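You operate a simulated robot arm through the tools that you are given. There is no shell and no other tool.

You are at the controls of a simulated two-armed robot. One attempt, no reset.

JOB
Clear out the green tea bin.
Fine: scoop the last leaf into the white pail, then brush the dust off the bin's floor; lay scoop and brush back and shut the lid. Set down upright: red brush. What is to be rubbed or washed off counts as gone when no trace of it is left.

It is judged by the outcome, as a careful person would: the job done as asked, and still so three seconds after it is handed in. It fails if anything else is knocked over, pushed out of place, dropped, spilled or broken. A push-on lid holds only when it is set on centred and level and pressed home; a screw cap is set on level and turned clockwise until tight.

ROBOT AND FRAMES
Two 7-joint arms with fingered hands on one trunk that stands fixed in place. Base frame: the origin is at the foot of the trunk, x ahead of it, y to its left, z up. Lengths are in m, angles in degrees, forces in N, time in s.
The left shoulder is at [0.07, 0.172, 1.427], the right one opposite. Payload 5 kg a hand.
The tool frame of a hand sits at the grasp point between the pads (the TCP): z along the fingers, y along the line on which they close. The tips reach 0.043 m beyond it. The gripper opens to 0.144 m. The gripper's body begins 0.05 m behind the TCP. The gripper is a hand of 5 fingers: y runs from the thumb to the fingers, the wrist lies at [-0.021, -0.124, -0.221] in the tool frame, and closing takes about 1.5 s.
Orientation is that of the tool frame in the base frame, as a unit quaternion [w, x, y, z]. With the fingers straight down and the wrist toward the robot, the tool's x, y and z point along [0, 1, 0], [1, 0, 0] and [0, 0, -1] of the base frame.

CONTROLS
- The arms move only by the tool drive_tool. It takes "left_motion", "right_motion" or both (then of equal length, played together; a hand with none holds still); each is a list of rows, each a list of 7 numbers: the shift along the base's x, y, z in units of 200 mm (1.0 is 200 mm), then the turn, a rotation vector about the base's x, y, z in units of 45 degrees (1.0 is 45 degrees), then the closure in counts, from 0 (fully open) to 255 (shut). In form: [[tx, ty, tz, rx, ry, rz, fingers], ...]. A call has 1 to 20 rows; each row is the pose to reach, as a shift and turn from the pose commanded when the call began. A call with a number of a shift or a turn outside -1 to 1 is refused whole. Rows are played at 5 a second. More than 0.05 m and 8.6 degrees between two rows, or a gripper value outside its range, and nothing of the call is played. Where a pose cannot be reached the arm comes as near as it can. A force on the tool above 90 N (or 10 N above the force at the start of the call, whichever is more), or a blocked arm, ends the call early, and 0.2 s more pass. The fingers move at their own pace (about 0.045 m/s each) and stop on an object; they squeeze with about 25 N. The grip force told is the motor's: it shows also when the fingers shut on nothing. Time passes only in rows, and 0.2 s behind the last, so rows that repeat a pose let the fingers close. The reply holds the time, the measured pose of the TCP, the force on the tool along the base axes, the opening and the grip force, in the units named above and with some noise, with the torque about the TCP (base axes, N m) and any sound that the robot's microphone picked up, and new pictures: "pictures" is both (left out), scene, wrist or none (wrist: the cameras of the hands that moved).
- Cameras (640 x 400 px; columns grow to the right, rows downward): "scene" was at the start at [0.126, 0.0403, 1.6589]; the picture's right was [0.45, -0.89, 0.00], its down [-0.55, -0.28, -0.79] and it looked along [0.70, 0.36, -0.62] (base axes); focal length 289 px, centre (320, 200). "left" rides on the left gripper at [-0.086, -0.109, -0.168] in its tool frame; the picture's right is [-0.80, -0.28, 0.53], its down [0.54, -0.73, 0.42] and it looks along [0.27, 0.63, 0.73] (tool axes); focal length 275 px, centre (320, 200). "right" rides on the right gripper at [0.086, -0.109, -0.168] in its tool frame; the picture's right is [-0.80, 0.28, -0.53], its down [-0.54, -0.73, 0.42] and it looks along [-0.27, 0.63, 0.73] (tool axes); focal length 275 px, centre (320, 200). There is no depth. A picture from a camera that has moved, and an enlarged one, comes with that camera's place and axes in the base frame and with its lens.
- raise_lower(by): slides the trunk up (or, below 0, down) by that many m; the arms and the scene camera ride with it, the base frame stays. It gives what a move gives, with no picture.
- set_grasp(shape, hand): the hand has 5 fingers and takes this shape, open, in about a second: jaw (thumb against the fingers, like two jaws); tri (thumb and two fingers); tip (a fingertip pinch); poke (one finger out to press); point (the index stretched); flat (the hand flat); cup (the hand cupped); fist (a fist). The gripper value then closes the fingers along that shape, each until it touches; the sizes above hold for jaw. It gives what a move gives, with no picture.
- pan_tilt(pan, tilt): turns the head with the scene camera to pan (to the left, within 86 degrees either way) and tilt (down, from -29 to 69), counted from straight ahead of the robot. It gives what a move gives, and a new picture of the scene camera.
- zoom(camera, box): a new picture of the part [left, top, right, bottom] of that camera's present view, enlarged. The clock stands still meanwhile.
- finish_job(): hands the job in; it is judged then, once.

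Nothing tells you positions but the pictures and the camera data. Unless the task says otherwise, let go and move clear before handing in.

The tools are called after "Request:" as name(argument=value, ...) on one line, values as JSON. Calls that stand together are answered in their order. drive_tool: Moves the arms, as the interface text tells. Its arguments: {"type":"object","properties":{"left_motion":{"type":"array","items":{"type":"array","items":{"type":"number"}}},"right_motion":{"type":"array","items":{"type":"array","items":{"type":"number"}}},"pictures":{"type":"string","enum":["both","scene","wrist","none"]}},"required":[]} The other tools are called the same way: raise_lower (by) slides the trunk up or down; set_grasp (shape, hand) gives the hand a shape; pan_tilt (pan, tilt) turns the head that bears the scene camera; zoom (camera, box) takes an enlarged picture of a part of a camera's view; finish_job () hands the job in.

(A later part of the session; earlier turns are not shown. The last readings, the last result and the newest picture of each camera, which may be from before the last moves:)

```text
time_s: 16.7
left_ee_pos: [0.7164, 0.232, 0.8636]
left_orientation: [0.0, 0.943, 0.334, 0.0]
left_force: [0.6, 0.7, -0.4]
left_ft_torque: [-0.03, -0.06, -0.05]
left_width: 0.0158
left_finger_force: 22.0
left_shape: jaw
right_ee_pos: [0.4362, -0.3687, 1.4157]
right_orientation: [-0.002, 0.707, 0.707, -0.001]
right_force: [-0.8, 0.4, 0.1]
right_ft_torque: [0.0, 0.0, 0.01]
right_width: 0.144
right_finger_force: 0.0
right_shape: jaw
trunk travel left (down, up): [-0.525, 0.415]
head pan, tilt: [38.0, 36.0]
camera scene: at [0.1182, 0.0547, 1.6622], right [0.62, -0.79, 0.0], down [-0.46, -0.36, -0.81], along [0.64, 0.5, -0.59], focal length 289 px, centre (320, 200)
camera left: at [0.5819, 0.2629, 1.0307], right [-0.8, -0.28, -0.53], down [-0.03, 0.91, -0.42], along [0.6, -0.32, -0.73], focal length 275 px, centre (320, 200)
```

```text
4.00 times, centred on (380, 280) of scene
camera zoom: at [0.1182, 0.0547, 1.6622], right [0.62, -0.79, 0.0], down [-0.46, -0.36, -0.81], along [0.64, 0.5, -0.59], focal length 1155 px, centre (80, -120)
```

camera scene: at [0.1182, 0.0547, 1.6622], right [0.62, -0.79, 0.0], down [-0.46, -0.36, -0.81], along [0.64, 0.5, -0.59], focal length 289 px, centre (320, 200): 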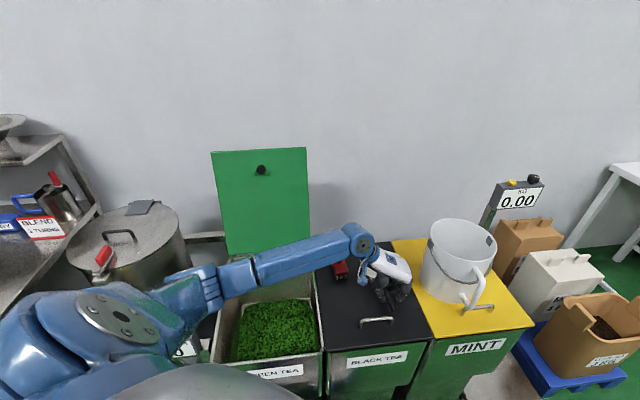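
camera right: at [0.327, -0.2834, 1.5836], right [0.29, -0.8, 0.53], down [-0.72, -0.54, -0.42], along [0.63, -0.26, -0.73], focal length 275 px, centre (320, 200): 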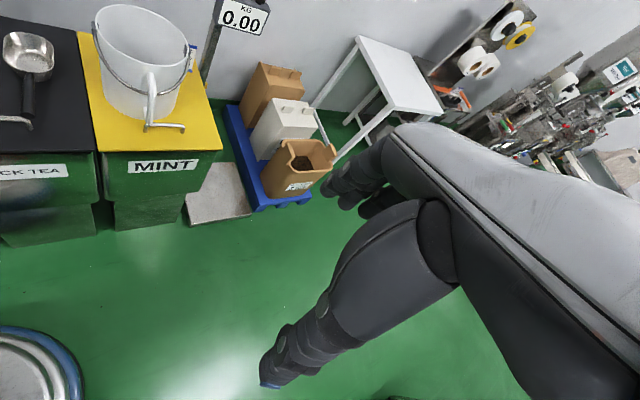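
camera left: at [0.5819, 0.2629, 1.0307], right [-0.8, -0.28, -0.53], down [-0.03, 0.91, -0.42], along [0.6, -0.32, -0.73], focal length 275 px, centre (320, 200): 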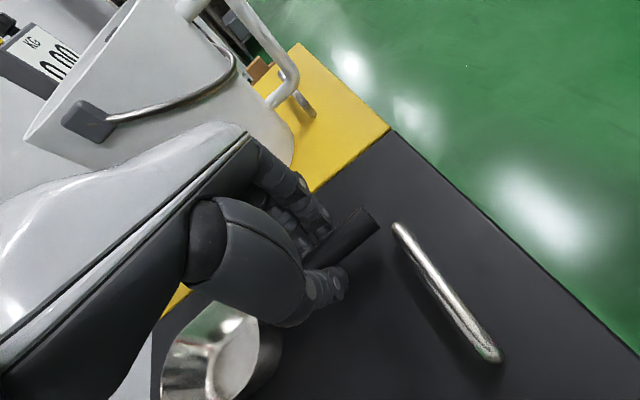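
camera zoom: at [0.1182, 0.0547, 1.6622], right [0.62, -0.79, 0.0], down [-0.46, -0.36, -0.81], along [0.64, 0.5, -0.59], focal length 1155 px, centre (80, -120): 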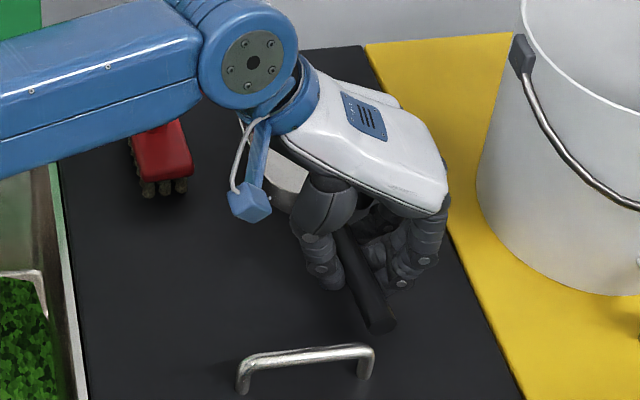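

The opening now reads 0.016 with 22 N, so the handle is gripped. I'll lift 5 cm and check that it stays level.

Request:
drive_tool(left_motion=[[0, 0, 0.05, 0, 0, 0, 255], [0, 0, 0.15, 0, 0, 0, 255], [0, 0, 0.25, 0, 0, 0, 255], [0, 0, 0.35, 0, 0, 0, 255], [0, 0, 0.35, 0, 0, 0, 255]], pictures="both")

Request:
zoom(camera="left", box=[120, 140, 440, 400])

Request:
zoom(camera="scene", box=[320, 210, 440, 310])

```text
time_s: 17.9
left_ee_pos: [0.7162, 0.2338, 0.934]
left_orientation: [0.0, 0.943, 0.334, 0.0]
left_force: [0.5, 0.5, 0.0]
left_ft_torque: [-0.05, 0.04, -0.01]
left_width: 0.016
left_finger_force: 24.6
left_shape: jaw
right_ee_pos: [0.4363, -0.3692, 1.4161]
right_orientation: [-0.002, 0.707, 0.708, 0.0]
right_force: [-0.1, -0.6, 0.5]
right_ft_torque: [-0.01, 0.01, -0.04]
right_width: 0.1437
right_finger_force: 0.1
right_shape: jaw
trunk travel left (down, up): [-0.525, 0.415]
head pan, tilt: [38.0, 36.0]
camera scene: at [0.1183, 0.0547, 1.6622], right [0.62, -0.79, 0.0], down [-0.46, -0.36, -0.81], along [0.64, 0.5, -0.59], focal length 289 px, centre (320, 200)
camera left: at [0.5813, 0.2636, 1.1006], right [-0.8, -0.28, -0.53], down [-0.03, 0.91, -0.42], along [0.6, -0.32, -0.73], focal length 275 px, centre (320, 200)
```

scene: 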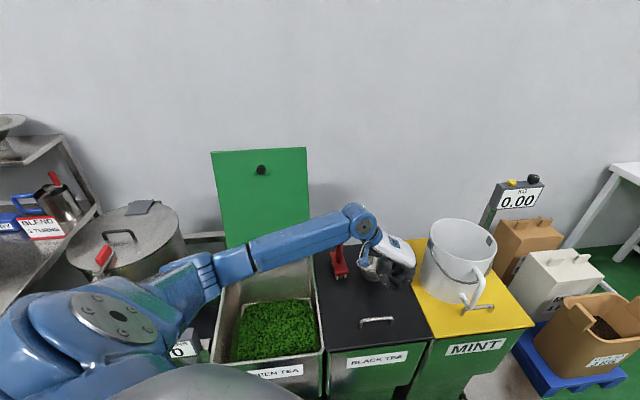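
left: 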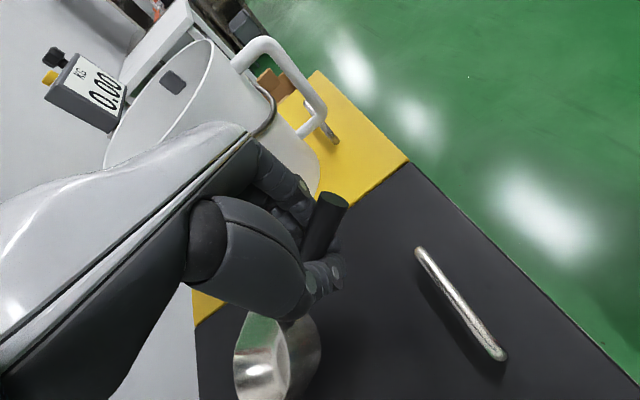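

```text
1.54 times, centred on (280, 270) of left
camera zoom: at [0.5813, 0.2636, 1.1006], right [-0.8, -0.28, -0.53], down [-0.03, 0.91, -0.42], along [0.6, -0.32, -0.73], focal length 424 px, centre (382, 92)
```

zoom: 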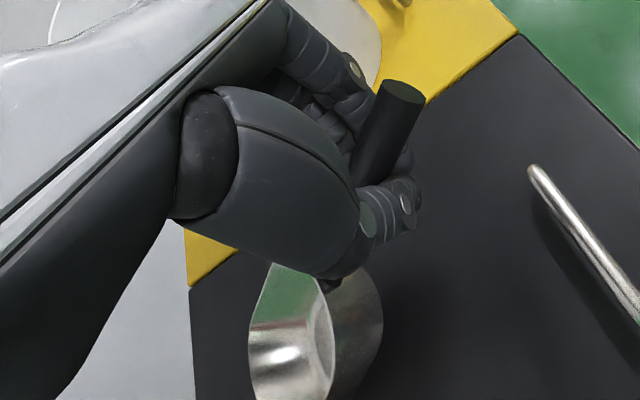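

```text
4.00 times, centred on (380, 260) of scene
camera zoom: at [0.1183, 0.0547, 1.6622], right [0.62, -0.79, 0.0], down [-0.46, -0.36, -0.81], along [0.64, 0.5, -0.59], focal length 1155 px, centre (80, -40)
```

zoom: 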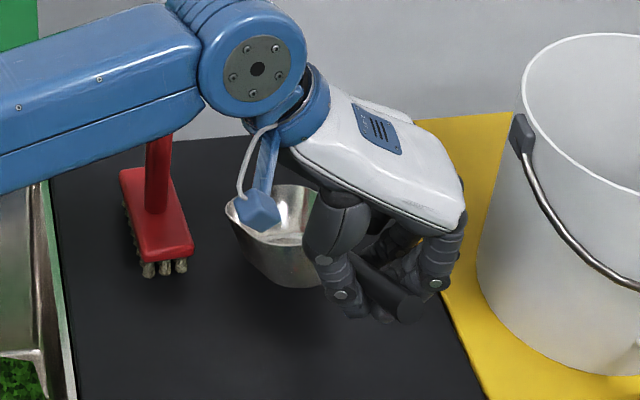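

The scoop again pitches nose-down with its bowl still resting on the lid. I'll lift it clear once to learn how far it swings and whether friction holds it.

Request:
drive_tool(left_motion=[[0, 0, 0.15, 0, 0, 0, 255], [0, 0, 0.3, 0, 0, 0, 255], [0, 0, 0.45, 0, 0, 0, 255], [0, 0, 0.6, 0, 0, 0, 255], [0, 0, 0.6, 0, 0, 0, 255], [0, 0, 0.6, 0, 0, 0, 255]], pictures="both")

Request:
zoom(camera="left", box=[120, 140, 440, 400])

Request:
zoom(camera="scene", box=[320, 190, 440, 290])

```text
time_s: 19.3
left_ee_pos: [0.7178, 0.2336, 1.0536]
left_orientation: [0.0, 0.943, 0.333, 0.0]
left_force: [-0.1, -1.3, 0.1]
left_ft_torque: [-0.01, -0.02, -0.01]
left_width: 0.014
left_finger_force: 25.1
left_shape: jaw
right_ee_pos: [0.4357, -0.3681, 1.415]
right_orientation: [-0.002, 0.706, 0.708, 0.0]
right_force: [-0.1, 0.0, -0.1]
right_ft_torque: [-0.03, -0.02, 0.0]
right_width: 0.144
right_finger_force: 0.1
right_shape: jaw
trunk travel left (down, up): [-0.525, 0.415]
head pan, tilt: [38.0, 36.0]
camera scene: at [0.1184, 0.0547, 1.6622], right [0.62, -0.79, 0.0], down [-0.46, -0.36, -0.81], along [0.64, 0.5, -0.59], focal length 289 px, centre (320, 200)
camera left: at [0.5832, 0.2645, 1.2206], right [-0.8, -0.28, -0.53], down [-0.03, 0.91, -0.42], along [0.6, -0.32, -0.73], focal length 275 px, centre (320, 200)
```

scene: 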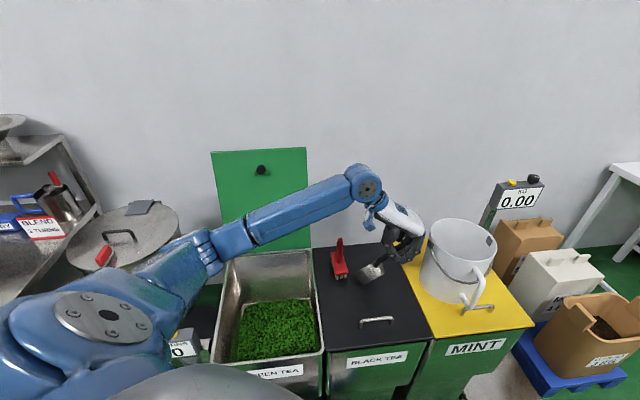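
left: 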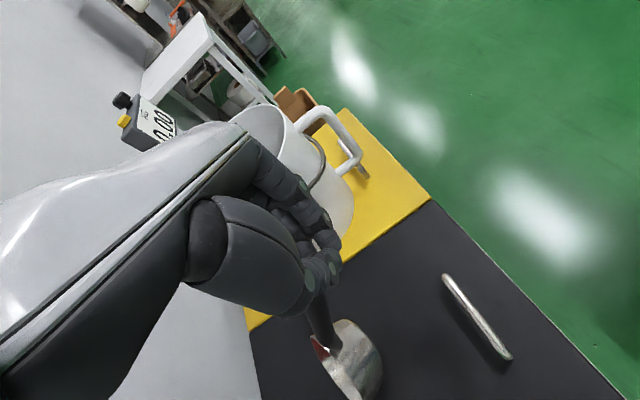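

```text
1.54 times, centred on (280, 270) of left
camera zoom: at [0.5832, 0.2645, 1.2206], right [-0.8, -0.28, -0.53], down [-0.03, 0.91, -0.42], along [0.6, -0.32, -0.73], focal length 424 px, centre (382, 92)
```

zoom: 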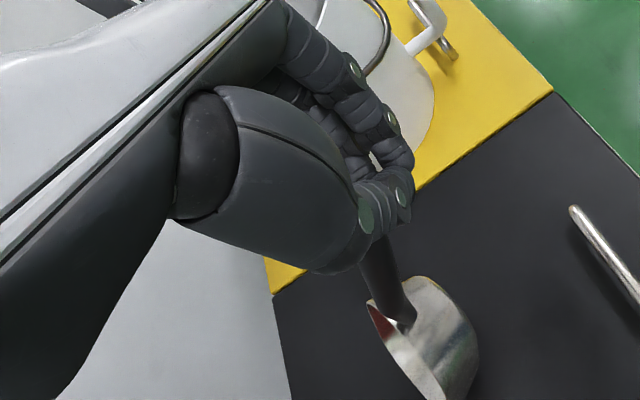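

```text
4.00 times, centred on (380, 240) of scene
camera zoom: at [0.1184, 0.0547, 1.6622], right [0.62, -0.79, 0.0], down [-0.46, -0.36, -0.81], along [0.64, 0.5, -0.59], focal length 1155 px, centre (80, 40)
```

zoom: 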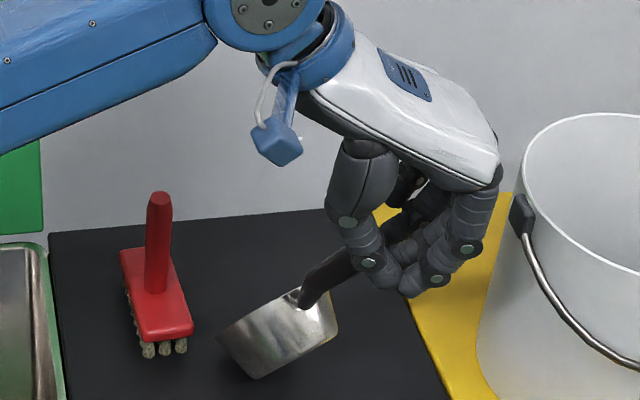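

The scoop is slipping toward its handle end, so this grip is too weak. I'll lower it straight back onto the lid before it can drop.

Request:
drive_tool(left_motion=[[0, 0, -0.1, 0, 0, 0, 255], [0, 0, -0.2, 0, 0, 0, 255], [0, 0, -0.3, 0, 0, 0, 255], [0, 0, -0.4, 0, 0, 0, 255], [0, 0, -0.5, 0, 0, 0, 255], [0, 0, -0.6, 0, 0, 0, 255]], pictures="both")

Request:
zoom(camera="left", box=[120, 140, 440, 400])

Request:
zoom(camera="scene", box=[320, 210, 440, 310])

```text
time_s: 20.7
left_ee_pos: [0.7159, 0.2326, 0.9359]
left_orientation: [0.0, 0.942, 0.334, -0.001]
left_force: [0.8, -0.6, -0.6]
left_ft_torque: [-0.01, 0.03, 0.04]
left_width: 0.0138
left_finger_force: 24.9
left_shape: jaw
right_ee_pos: [0.4362, -0.3687, 1.4153]
right_orientation: [-0.002, 0.707, 0.708, -0.001]
right_force: [-0.3, -0.4, 0.4]
right_ft_torque: [-0.03, 0.0, 0.01]
right_width: 0.1441
right_finger_force: 0.0
right_shape: jaw
trunk travel left (down, up): [-0.525, 0.415]
head pan, tilt: [38.0, 36.0]
camera scene: at [0.1184, 0.0548, 1.6622], right [0.62, -0.79, 0.0], down [-0.46, -0.36, -0.81], along [0.64, 0.5, -0.59], focal length 289 px, centre (320, 200)
camera left: at [0.5809, 0.2633, 1.1013], right [-0.8, -0.28, -0.53], down [-0.04, 0.91, -0.42], along [0.6, -0.32, -0.73], focal length 275 px, centre (320, 200)
```

scene: 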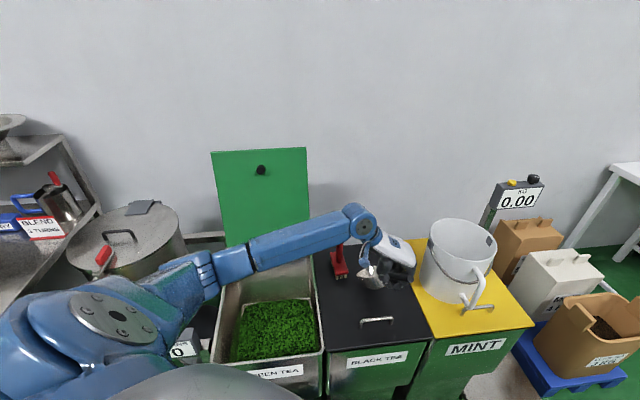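
left: 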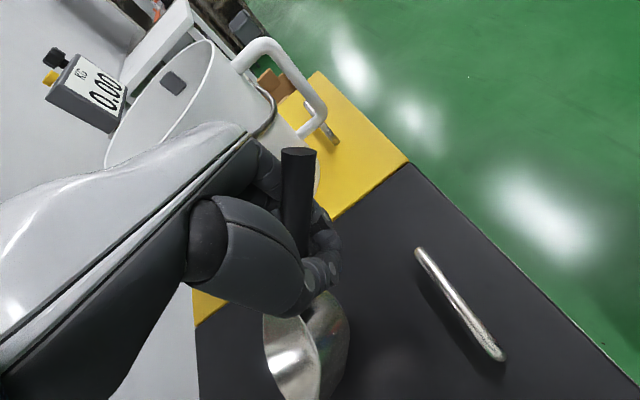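

```text
1.54 times, centred on (280, 270) of left
camera zoom: at [0.5809, 0.2633, 1.1013], right [-0.8, -0.28, -0.53], down [-0.04, 0.91, -0.42], along [0.6, -0.32, -0.73], focal length 424 px, centre (382, 92)
```

zoom: 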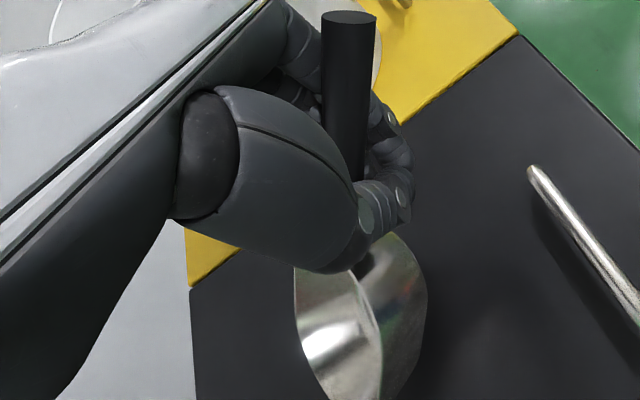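

```text
4.00 times, centred on (380, 260) of scene
camera zoom: at [0.1184, 0.0548, 1.6622], right [0.62, -0.79, 0.0], down [-0.46, -0.36, -0.81], along [0.64, 0.5, -0.59], focal length 1155 px, centre (80, -40)
```

zoom: 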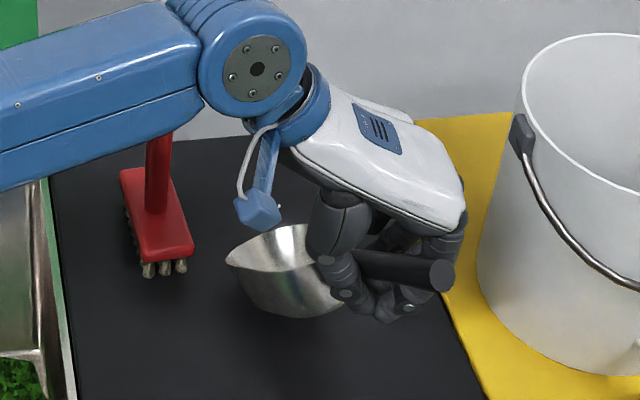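

The bowl is back on the lid and the handle has slid through the fingers. I'll lower further so it settles flat, then re-plan the grip.

Request:
drive_tool(left_motion=[[0, 0, -0.08, 0, 0, 0, 255], [0, 0, -0.16, 0, 0, 0, 255], [0, 0, -0.24, 0, 0, 0, 255], [0, 0, -0.32, 0, 0, 0, 255], [0, 0, -0.36, 0, 0, 0, 255]], pictures="both")

Request:
zoom(camera="left", box=[120, 140, 440, 400])

Request:
zoom(camera="scene", box=[320, 220, 440, 320])

```text
time_s: 21.9
left_ee_pos: [0.7166, 0.2318, 0.8604]
left_orientation: [0.001, 0.943, 0.333, 0.0]
left_force: [-0.3, 0.2, 0.7]
left_ft_torque: [0.05, -0.07, -0.06]
left_width: 0.0137
left_finger_force: 25.1
left_shape: jaw
right_ee_pos: [0.4361, -0.3684, 1.416]
right_orientation: [-0.002, 0.706, 0.708, 0.0]
right_force: [-0.3, -0.1, 0.1]
right_ft_torque: [-0.02, 0.01, -0.01]
right_width: 0.1438
right_finger_force: 0.1
right_shape: jaw
trunk travel left (down, up): [-0.525, 0.415]
head pan, tilt: [38.0, 36.0]
camera scene: at [0.1181, 0.0545, 1.6622], right [0.62, -0.79, 0.0], down [-0.46, -0.36, -0.81], along [0.64, 0.5, -0.59], focal length 289 px, centre (320, 200)
camera left: at [0.5815, 0.2623, 1.0278], right [-0.8, -0.28, -0.53], down [-0.04, 0.91, -0.42], along [0.6, -0.32, -0.73], focal length 275 px, centre (320, 200)
```

scene: 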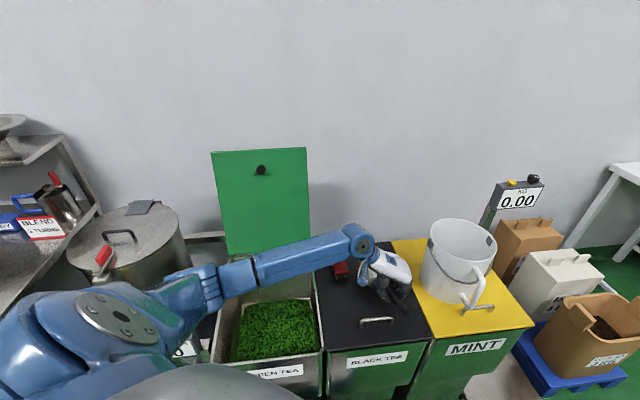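
left: 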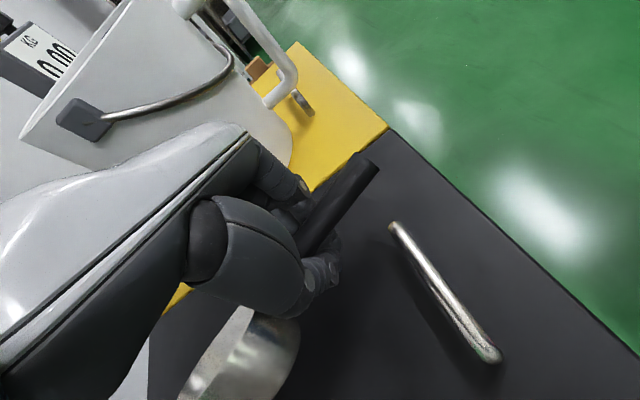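

```text
1.54 times, centred on (280, 270) of left
camera zoom: at [0.5815, 0.2623, 1.0278], right [-0.8, -0.28, -0.53], down [-0.04, 0.91, -0.42], along [0.6, -0.32, -0.73], focal length 424 px, centre (382, 92)
```

zoom: 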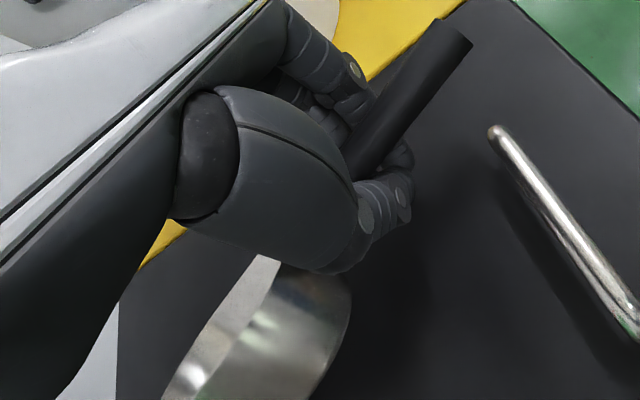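

```text
4.00 times, centred on (380, 270) of scene
camera zoom: at [0.1181, 0.0545, 1.6622], right [0.62, -0.79, 0.0], down [-0.46, -0.36, -0.81], along [0.64, 0.5, -0.59], focal length 1155 px, centre (80, -80)
```

zoom: 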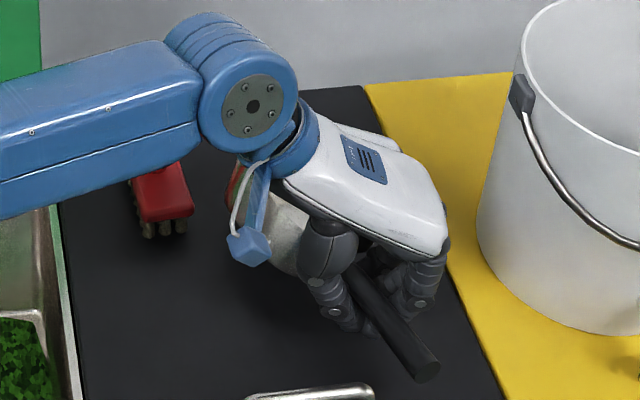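

The scoop is gripped near its neck but has tilted. I'll look at how the bowl sits before opening.

Request:
zoom(camera="left", box=[140, 250, 340, 400])

Request:
zoom(camera="scene", box=[350, 240, 420, 290])

```text
2.67 times, centred on (240, 325) of left
camera zoom: at [0.5815, 0.2623, 1.0278], right [-0.8, -0.28, -0.53], down [-0.04, 0.91, -0.42], along [0.6, -0.32, -0.73], focal length 734 px, centre (533, -133)
```

zoom: 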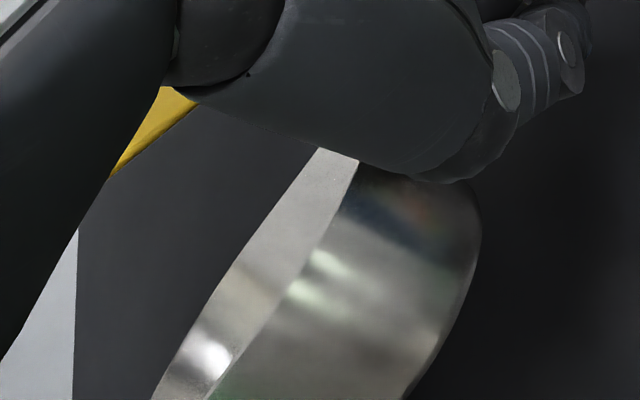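

```text
8.00 times, centred on (385, 265) of scene
camera zoom: at [0.1181, 0.0545, 1.6622], right [0.62, -0.79, 0.0], down [-0.46, -0.36, -0.81], along [0.64, 0.5, -0.59], focal length 2309 px, centre (-200, -320)
```

zoom: 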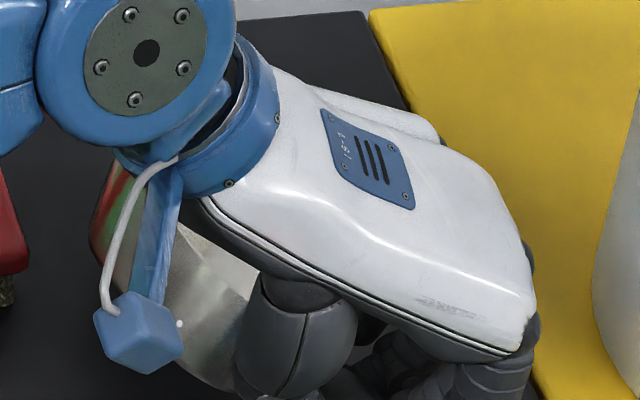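

The bowl has rolled onto its side, opening to the right. I'll lower a touch and open slowly so it settles on the lid.

Request:
drive_tool(left_motion=[[0, 0, -0.05, 0, 0, 0, 255], [0, 0, -0.07, 0, 0, 0, 235], [0, 0, -0.07, 0, 0, 0, 215], [0, 0, -0.07, 0, 0, 0, 195], [0, 0, -0.07, 0, 0, 0, 175], [0, 0, -0.07, 0, 0, 0, 140], [0, 0, -0.07, 0, 0, 0, 100], [0, 0, -0.07, 0, 0, 0, 50], [0, 0, -0.07, 0, 0, 0, 0], [0, 0, -0.07, 0, 0, 0, 0]], pictures="none")

Request:
zoom(camera="left", box=[120, 140, 440, 400])

Request:
zoom(camera="scene", box=[320, 220, 440, 320])

```text
time_s: 24.1
left_ee_pos: [0.7168, 0.2326, 0.848]
left_orientation: [0.0, 0.943, 0.334, 0.0]
left_force: [0.1, -0.1, -0.1]
left_ft_torque: [-0.03, 0.01, 0.0]
left_width: 0.1436
left_finger_force: 0.1
left_shape: jaw
right_ee_pos: [0.4352, -0.3673, 1.4159]
right_orientation: [-0.002, 0.706, 0.708, -0.001]
right_force: [0.1, -0.4, -0.5]
right_ft_torque: [0.02, 0.02, -0.02]
right_width: 0.1438
right_finger_force: 0.0
right_shape: jaw
trunk travel left (down, up): [-0.525, 0.415]
head pan, tilt: [38.0, 36.0]
```

```text
1.54 times, centred on (280, 270) of left
camera zoom: at [0.582, 0.2629, 1.0146], right [-0.8, -0.28, -0.53], down [-0.03, 0.91, -0.42], along [0.6, -0.32, -0.73], focal length 424 px, centre (382, 92)
```

zoom: 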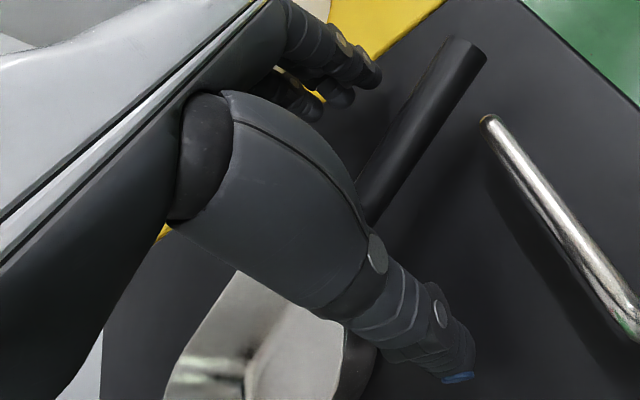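

```text
4.00 times, centred on (380, 270) of scene
camera zoom: at [0.1182, 0.0546, 1.6622], right [0.62, -0.79, 0.0], down [-0.46, -0.36, -0.81], along [0.64, 0.5, -0.59], focal length 1155 px, centre (80, -80)
```

zoom: 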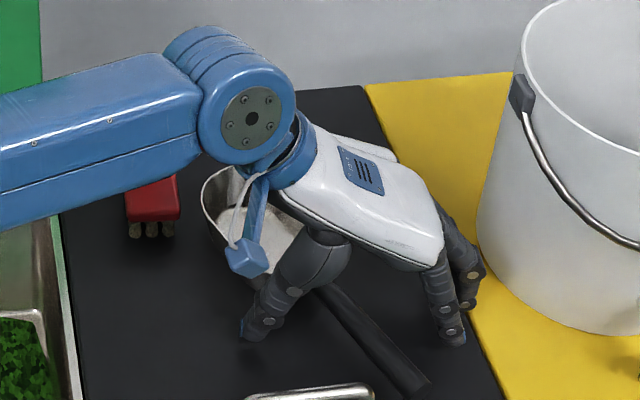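

The scoop settled flat, opening up. I'll raise the hand clear and try the fist shape in free air to learn its geometry.

Request:
drive_tool(left_motion=[[0, 0, 0.2, 0, 0, 0, 0], [0, 0, 0.4, 0, 0, 0, 0], [0, 0, 0.6, 0, 0, 0, 0], [0, 0, 0.8, 0, 0, 0, 0], [0, 0, 1.0, 0, 0, 0, 0]], pictures="none")

Request:
drive_tool(left_motion=[[-0.1, 0.1, 0.2, 0, 0, 0, 0], [-0.25, 0.25, 0.4, 0, 0, 0, 0], [-0.4, 0.4, 0.6, 0, 0, 0, 0], [-0.6, 0.6, 0.6, 0, 0, 0, 0]], pictures="both")

Request:
set_grasp(hand="left", shape="fist")

Request:
zoom(camera="scene", box=[260, 120, 420, 220])

Request:
zoom(camera="left", box=[0, 0, 640, 400])

Request:
zoom(camera="scene", box=[310, 220, 450, 340])

```text
time_s: 25.3
left_ee_pos: [0.713, 0.2324, 1.0451]
left_orientation: [-0.001, 0.943, 0.333, -0.002]
left_force: [0.1, 0.1, -0.4]
left_ft_torque: [0.02, 0.0, -0.01]
left_width: 0.1437
left_finger_force: 0.1
left_shape: jaw
right_ee_pos: [0.4359, -0.3686, 1.4156]
right_orientation: [-0.002, 0.707, 0.707, 0.0]
right_force: [-0.4, 0.0, -0.9]
right_ft_torque: [-0.02, 0.03, 0.01]
right_width: 0.1441
right_finger_force: 0.2
right_shape: jaw
trunk travel left (down, up): [-0.525, 0.415]
head pan, tilt: [38.0, 36.0]
```

```text
refused: row 2 steps farther than a row can; nothing moved
```

```text
time_s: 26.2
left_ee_pos: [0.7148, 0.2318, 1.0452]
left_orientation: [0.0, 0.942, 0.334, 0.0]
left_force: [-0.1, 0.6, 0.5]
left_ft_torque: [-0.01, 0.02, -0.02]
left_width: 0.0
left_finger_force: 0.1
left_shape: fist
right_ee_pos: [0.435, -0.3693, 1.4152]
right_orientation: [-0.003, 0.707, 0.708, -0.001]
right_force: [0.6, -0.7, 0.1]
right_ft_torque: [0.01, -0.02, -0.02]
right_width: 0.144
right_finger_force: 0.1
right_shape: jaw
trunk travel left (down, up): [-0.525, 0.415]
head pan, tilt: [38.0, 36.0]
```

```text
4.00 times, centred on (340, 170) of scene
camera zoom: at [0.1183, 0.0547, 1.6622], right [0.62, -0.79, 0.0], down [-0.46, -0.36, -0.81], along [0.64, 0.5, -0.59], focal length 1155 px, centre (240, 320)
```

zoom: 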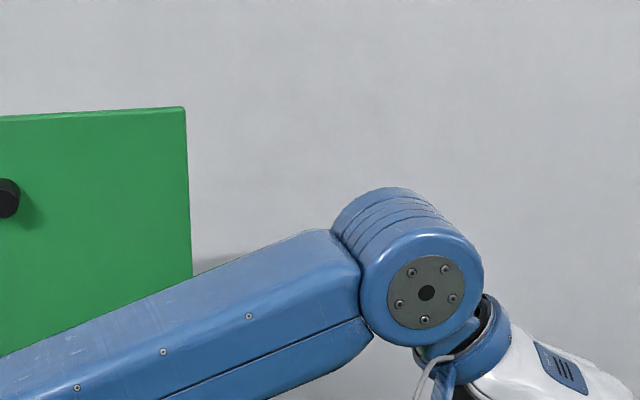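

```text
1.00 times, centred on (320, 200) of left (not enlarged: the box is as wide or as high as the picture)
camera zoom: at [0.5788, 0.2634, 1.2128], right [-0.8, -0.28, -0.53], down [-0.03, 0.91, -0.42], along [0.6, -0.32, -0.73], focal length 275 px, centre (320, 200)
```

zoom: 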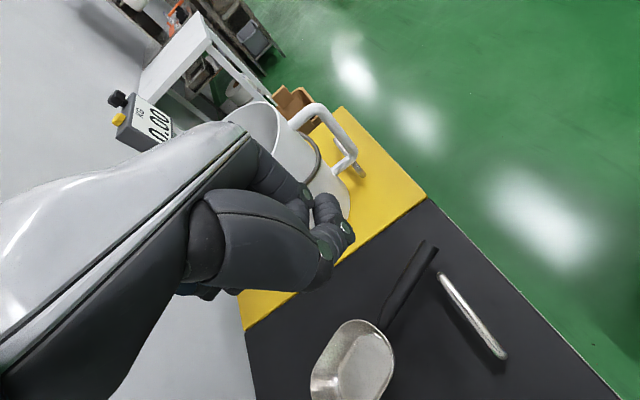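

```text
3.33 times, centred on (380, 280) of scene
camera zoom: at [0.1183, 0.0547, 1.6622], right [0.62, -0.79, 0.0], down [-0.46, -0.36, -0.81], along [0.64, 0.5, -0.59], focal length 962 px, centre (120, -67)
```

zoom: 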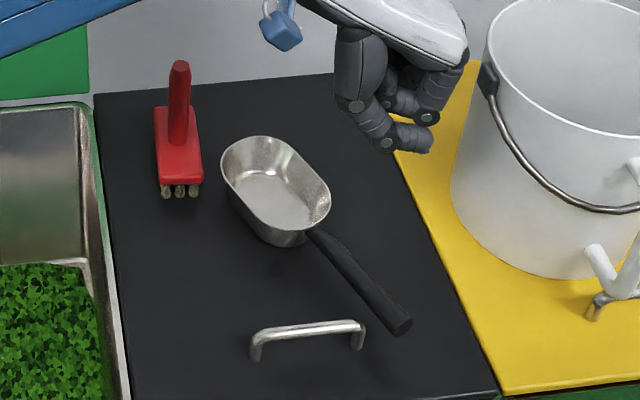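

Fist comes already closed, so it's no use for gripping. I'll look at the cup shape, both open and closed.

Request:
set_grasp(hand="left", shape="cup")

Request:
zoom(camera="scene", box=[350, 190, 450, 260])

Request:
zoom(camera="left", box=[120, 100, 440, 300])

Request:
drive_tool(left_motion=[[0, 0, 0, 0, 0, 0, 100], [0, 0, 0, 0, 0, 0, 200], [0, 0, 0, 0, 0, 0, 255], [0, 0, 0, 0, 0, 0, 255], [0, 0, 0, 0, 0, 0, 255], [0, 0, 0, 0, 0, 0, 255], [0, 0, 0, 0, 0, 0, 255]], pictures="none")

Request:
zoom(camera="scene", box=[350, 190, 450, 260])

Request:
zoom(camera="left", box=[120, 100, 440, 300])

```text
time_s: 27.1
left_ee_pos: [0.7149, 0.2316, 1.0452]
left_orientation: [-0.001, 0.943, 0.333, 0.001]
left_force: [-0.2, -0.3, -0.2]
left_ft_torque: [0.05, -0.01, 0.04]
left_width: 0.0598
left_finger_force: 0.1
left_shape: cup
right_ee_pos: [0.4344, -0.3676, 1.416]
right_orientation: [-0.002, 0.707, 0.708, 0.0]
right_force: [-0.3, 0.9, -0.6]
right_ft_torque: [0.01, 0.03, 0.0]
right_width: 0.1437
right_finger_force: 0.0
right_shape: jaw
trunk travel left (down, up): [-0.525, 0.415]
head pan, tilt: [38.0, 36.0]
```

```text
5.71 times, centred on (400, 225) of scene
camera zoom: at [0.118, 0.0548, 1.6622], right [0.62, -0.79, 0.0], down [-0.46, -0.36, -0.81], along [0.64, 0.5, -0.59], focal length 1649 px, centre (-137, 57)
```

zoom: 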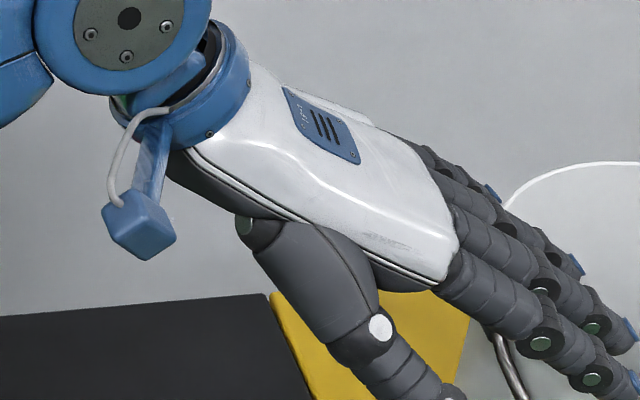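

```text
2.00 times, centred on (280, 200) of left
camera zoom: at [0.5785, 0.2635, 1.2129], right [-0.8, -0.28, -0.53], down [-0.03, 0.91, -0.42], along [0.6, -0.32, -0.73], focal length 551 px, centre (400, 200)
```

zoom: 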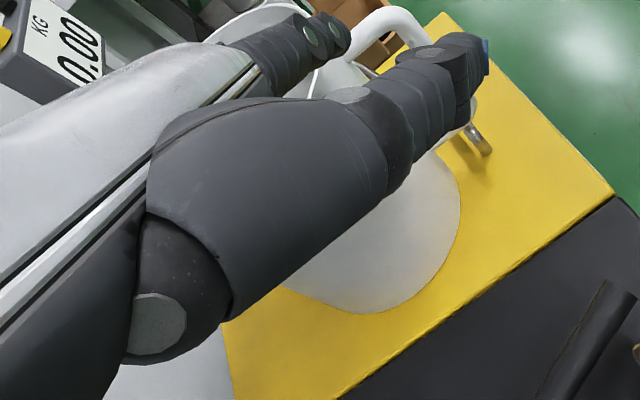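

```text
time_s: 28.7
left_ee_pos: [0.7143, 0.232, 1.0461]
left_orientation: [0.0, 0.943, 0.333, -0.001]
left_force: [0.1, 0.4, -0.2]
left_ft_torque: [0.01, -0.03, 0.0]
left_width: 0.0
left_finger_force: 25.2
left_shape: cup
right_ee_pos: [0.434, -0.368, 1.4162]
right_orientation: [-0.002, 0.707, 0.708, -0.001]
right_force: [0.3, 0.5, -0.8]
right_ft_torque: [-0.05, -0.05, 0.02]
right_width: 0.144
right_finger_force: 0.1
right_shape: jaw
trunk travel left (down, up): [-0.525, 0.415]
head pan, tilt: [38.0, 36.0]
```

```text
5.71 times, centred on (400, 225) of scene
camera zoom: at [0.1182, 0.0546, 1.6622], right [0.62, -0.79, 0.0], down [-0.46, -0.36, -0.81], along [0.64, 0.5, -0.59], focal length 1649 px, centre (-137, 57)
```

zoom: 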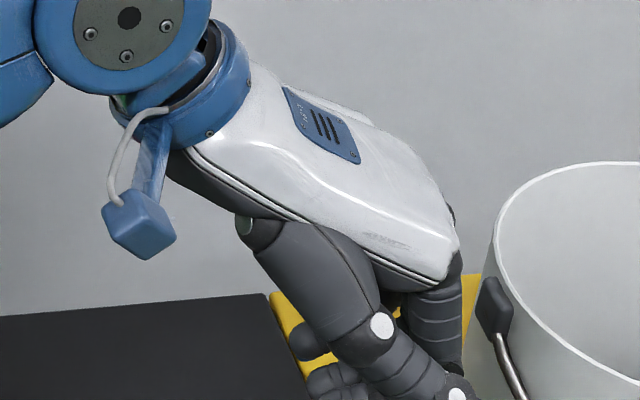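

```text
2.00 times, centred on (280, 200) of left
camera zoom: at [0.5786, 0.2634, 1.2131], right [-0.8, -0.28, -0.53], down [-0.03, 0.91, -0.42], along [0.6, -0.32, -0.73], focal length 551 px, centre (400, 200)
```

zoom: 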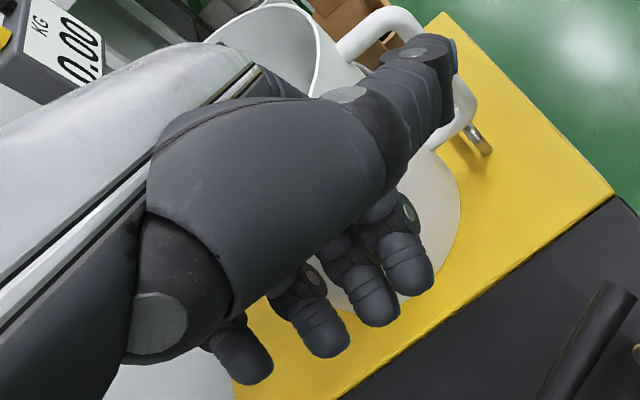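

Cup wraps the fingers but has too little clearance here. Better to grip the bowl itself across its two sides with the wide jaw, close to its balance point. The scoop now lies at about 68° yaw with the bowl centre near (0.75, 0.337).

Request:
set_grasp(hand="left", shape="jaw")

Request:
drive_tool(left_motion=[[0.03, 0.1, 0, 0, 0, 0.129, 0], [0.07, 0.2, 0, 0, 0, 0.258, 0], [0.1, 0.31, -0.1, 0, 0, 0.387, 0], [0.13, 0.42, -0.2, 0, 0, 0.516, 0], [0.165, 0.52, -0.3, 0, 0, 0.644, 0]], pictures="both")

Request:
zoom(camera="left", box=[200, 160, 520, 400])

Request:
zoom(camera="scene", box=[320, 210, 440, 310])

```text
time_s: 29.6
left_ee_pos: [0.7128, 0.2322, 1.0458]
left_orientation: [0.001, 0.943, 0.334, -0.001]
left_force: [1.0, 0.4, -0.2]
left_ft_torque: [0.04, -0.01, 0.0]
left_width: 0.1435
left_finger_force: 0.1
left_shape: jaw
right_ee_pos: [0.4349, -0.3677, 1.4145]
right_orientation: [-0.002, 0.707, 0.707, -0.001]
right_force: [0.8, -0.2, 0.2]
right_ft_torque: [0.0, 0.03, -0.01]
right_width: 0.1439
right_finger_force: 0.1
right_shape: jaw
trunk travel left (down, up): [-0.525, 0.415]
head pan, tilt: [38.0, 36.0]
```

```text
time_s: 30.8
left_ee_pos: [0.749, 0.3374, 0.9862]
left_orientation: [0.001, 0.828, 0.56, -0.001]
left_force: [0.3, -0.1, 0.7]
left_ft_torque: [0.0, 0.0, -0.01]
left_width: 0.1437
left_finger_force: 0.0
left_shape: jaw
right_ee_pos: [0.4365, -0.3681, 1.4166]
right_orientation: [-0.002, 0.707, 0.708, -0.001]
right_force: [0.5, 0.3, -0.3]
right_ft_torque: [-0.03, 0.0, -0.02]
right_width: 0.1439
right_finger_force: 0.0
right_shape: jaw
trunk travel left (down, up): [-0.525, 0.415]
head pan, tilt: [38.0, 36.0]
camera scene: at [0.1185, 0.0552, 1.6622], right [0.62, -0.79, 0.0], down [-0.46, -0.36, -0.81], along [0.64, 0.5, -0.59], focal length 289 px, centre (320, 200)
camera left: at [0.6162, 0.2986, 1.1533], right [-0.56, -0.63, -0.53], down [-0.47, 0.77, -0.42], along [0.68, 0.01, -0.73], focal length 275 px, centre (320, 200)
```

scene: 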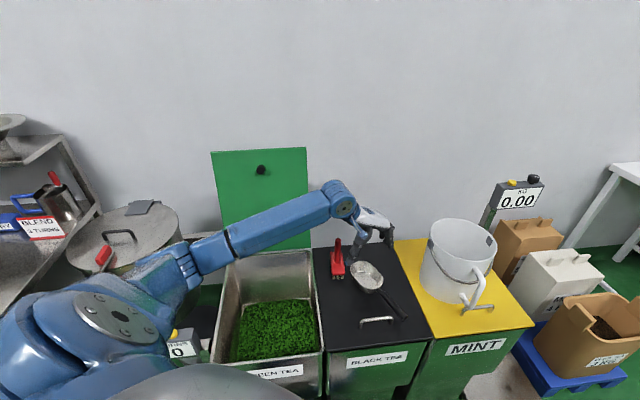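
left: 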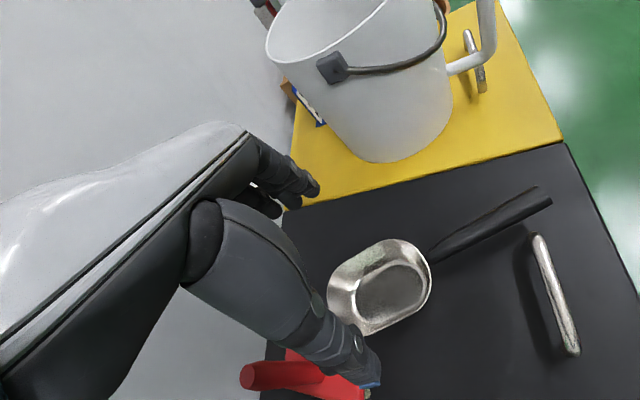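

```text
1.67 times, centred on (360, 280) of left
camera zoom: at [0.6162, 0.2986, 1.1533], right [-0.56, -0.63, -0.53], down [-0.47, 0.77, -0.42], along [0.68, 0.01, -0.73], focal length 459 px, centre (253, 67)
```

zoom: 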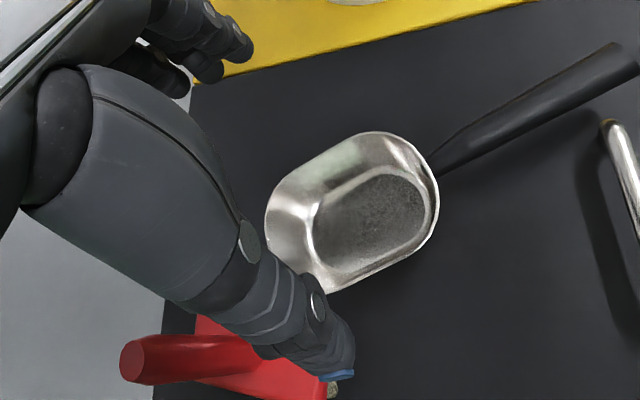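

```text
4.00 times, centred on (380, 260) of scene
camera zoom: at [0.1185, 0.0552, 1.6622], right [0.62, -0.79, 0.0], down [-0.46, -0.36, -0.81], along [0.64, 0.5, -0.59], focal length 1155 px, centre (80, -40)
```

zoom: 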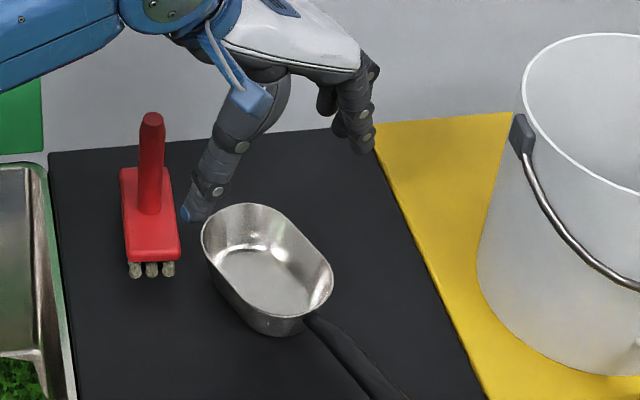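

The hand is centred over the bowl with matching yaw. I'll lower so the open jaw straddles the bowl sides.

Request:
drive_tool(left_motion=[[0, 0, -0.2, 0, 0, 0, 0], [0, 0, -0.4, 0, 0, 0, 0], [0, 0, -0.6, 0, 0, 0, 0], [0, 0, -0.7, 0, 0, 0, 0], [0, 0, -0.78, 0, 0, 0, 0]], pictures="none")

Request:
zoom(camera="left", box=[160, 120, 480, 400])

Request:
zoom(camera="scene", box=[320, 220, 420, 300])

```text
time_s: 32.0
left_ee_pos: [0.7506, 0.3371, 0.8363]
left_orientation: [0.003, 0.829, 0.559, 0.003]
left_force: [-2.3, 2.1, 15.1]
left_ft_torque: [-0.26, -1.22, 0.11]
left_width: 0.1426
left_finger_force: 0.2
left_shape: jaw
right_ee_pos: [0.4319, -0.3689, 1.4175]
right_orientation: [-0.001, 0.707, 0.707, 0.0]
right_force: [-0.4, 0.7, 0.3]
right_ft_torque: [0.03, -0.04, 0.04]
right_width: 0.1437
right_finger_force: 0.2
right_shape: jaw
trunk travel left (down, up): [-0.525, 0.415]
head pan, tilt: [38.0, 36.0]
```

```text
1.43 times, centred on (320, 260) of left
camera zoom: at [0.6163, 0.2975, 1.0021], right [-0.56, -0.63, -0.54], down [-0.47, 0.77, -0.43], along [0.69, 0.01, -0.73], focal length 393 px, centre (320, 114)
```

zoom: 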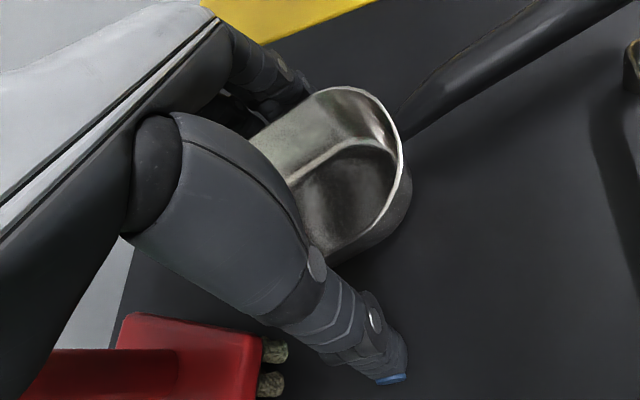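

```text
5.00 times, centred on (370, 260) of scene
camera zoom: at [0.1147, 0.0537, 1.663], right [0.62, -0.79, 0.0], down [-0.46, -0.36, -0.81], along [0.64, 0.5, -0.59], focal length 1443 px, centre (70, -100)
```

zoom: 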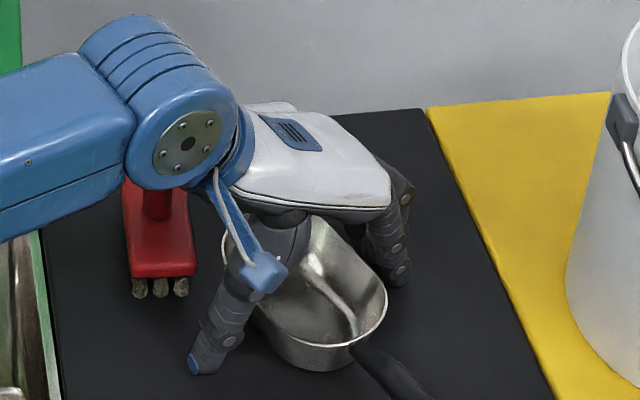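

A fingertip touches the lid. I'll raise a centimetre to clear it, then close on the bowl sides.

Request:
drive_tool(left_motion=[[0, 0, 0.07, 0, 0, 0, 0], [0, 0, 0.07, 0, 0, 0, 60], [0, 0, 0.07, 0, 0, 0, 100], [0, 0, 0.07, 0, 0, 0, 140], [0, 0, 0.07, 0, 0, 0, 200], [0, 0, 0.07, 0, 0, 0, 255], [0, 0, 0.07, 0, 0, 0, 255], [0, 0, 0.07, 0, 0, 0, 255], [0, 0, 0.07, 0, 0, 0, 255]], pictures="none")

Request:
zoom(camera="left", box=[160, 120, 480, 400])

Request:
zoom(camera="scene", box=[320, 220, 420, 300])

```text
time_s: 34.0
left_ee_pos: [0.752, 0.3355, 0.8437]
left_orientation: [0.0, 0.829, 0.559, 0.0]
left_force: [0.3, -0.1, 0.5]
left_ft_torque: [0.03, -0.01, -0.01]
left_width: 0.0731
left_finger_force: 24.7
left_shape: jaw
right_ee_pos: [0.4346, -0.3691, 1.4161]
right_orientation: [-0.002, 0.706, 0.708, 0.0]
right_force: [-1.0, -0.4, -0.5]
right_ft_torque: [0.01, -0.01, 0.02]
right_width: 0.144
right_finger_force: 0.1
right_shape: jaw
trunk travel left (down, up): [-0.525, 0.415]
head pan, tilt: [38.0, 36.0]
```

```text
1.43 times, centred on (320, 260) of left
camera zoom: at [0.6184, 0.2979, 1.0118], right [-0.56, -0.63, -0.53], down [-0.47, 0.78, -0.42], along [0.68, 0.01, -0.73], focal length 393 px, centre (320, 114)
```

zoom: 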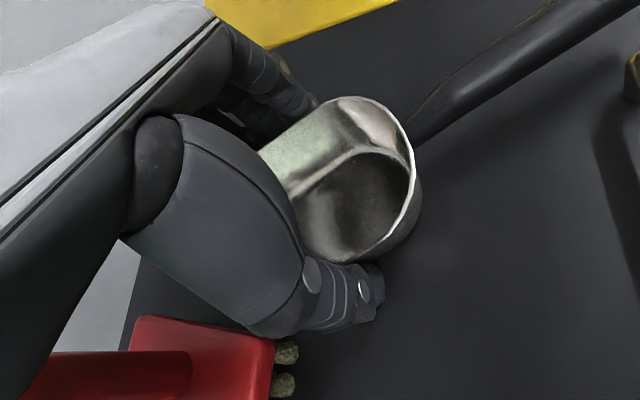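

```text
5.00 times, centred on (370, 260) of scene
camera zoom: at [0.1184, 0.0548, 1.6622], right [0.62, -0.79, 0.0], down [-0.46, -0.36, -0.81], along [0.64, 0.5, -0.59], focal length 1443 px, centre (70, -100)
```

zoom: 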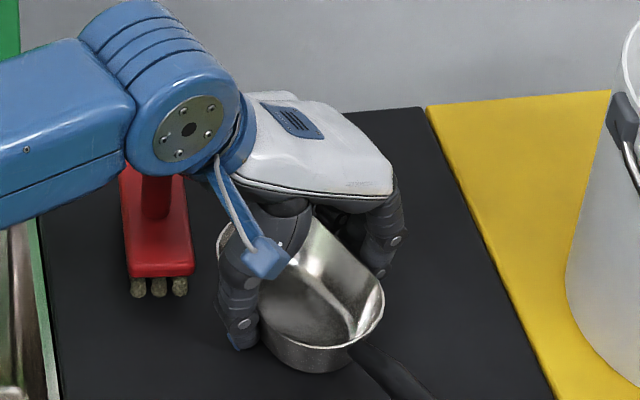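

The jaw holds the bowl at 7.3 cm width with 25 N. A small lift will test it.

Request:
drive_tool(left_motion=[[0, 0, 0.05, 0, 0, 0, 255], [0, 0, 0.1, 0, 0, 0, 255], [0, 0, 0.2, 0, 0, 0, 255], [0, 0, 0.3, 0, 0, 0, 255], [0, 0, 0.3, 0, 0, 0, 255]], pictures="none")

Request:
zoom(camera="left", box=[160, 120, 480, 400])

Request:
zoom(camera="scene", box=[320, 210, 420, 290])

```text
time_s: 35.2
left_ee_pos: [0.7515, 0.3363, 0.9041]
left_orientation: [0.0, 0.829, 0.559, -0.001]
left_force: [0.2, -0.2, -0.8]
left_ft_torque: [-0.01, -0.02, 0.01]
left_width: 0.0726
left_finger_force: 24.6
left_shape: jaw
right_ee_pos: [0.4356, -0.3686, 1.4163]
right_orientation: [-0.002, 0.706, 0.708, -0.001]
right_force: [0.4, 0.2, 0.0]
right_ft_torque: [0.0, -0.01, -0.02]
right_width: 0.1438
right_finger_force: 0.0
right_shape: jaw
trunk travel left (down, up): [-0.525, 0.415]
head pan, tilt: [38.0, 36.0]
```

```text
1.43 times, centred on (320, 260) of left
camera zoom: at [0.618, 0.2985, 1.0716], right [-0.56, -0.63, -0.53], down [-0.47, 0.78, -0.42], along [0.68, 0.01, -0.73], focal length 393 px, centre (320, 114)
```

zoom: 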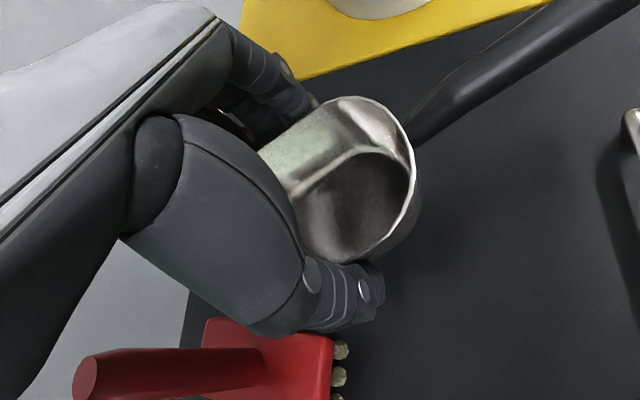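

```text
5.00 times, centred on (370, 250) of scene
camera zoom: at [0.1186, 0.0548, 1.6622], right [0.62, -0.79, 0.0], down [-0.46, -0.36, -0.81], along [0.64, 0.5, -0.59], focal length 1443 px, centre (70, -50)
```

zoom: 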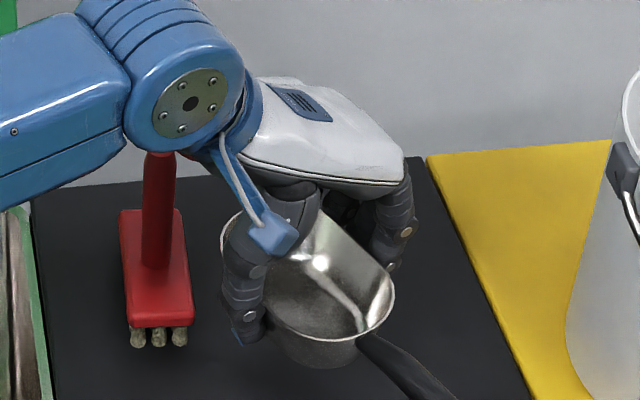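

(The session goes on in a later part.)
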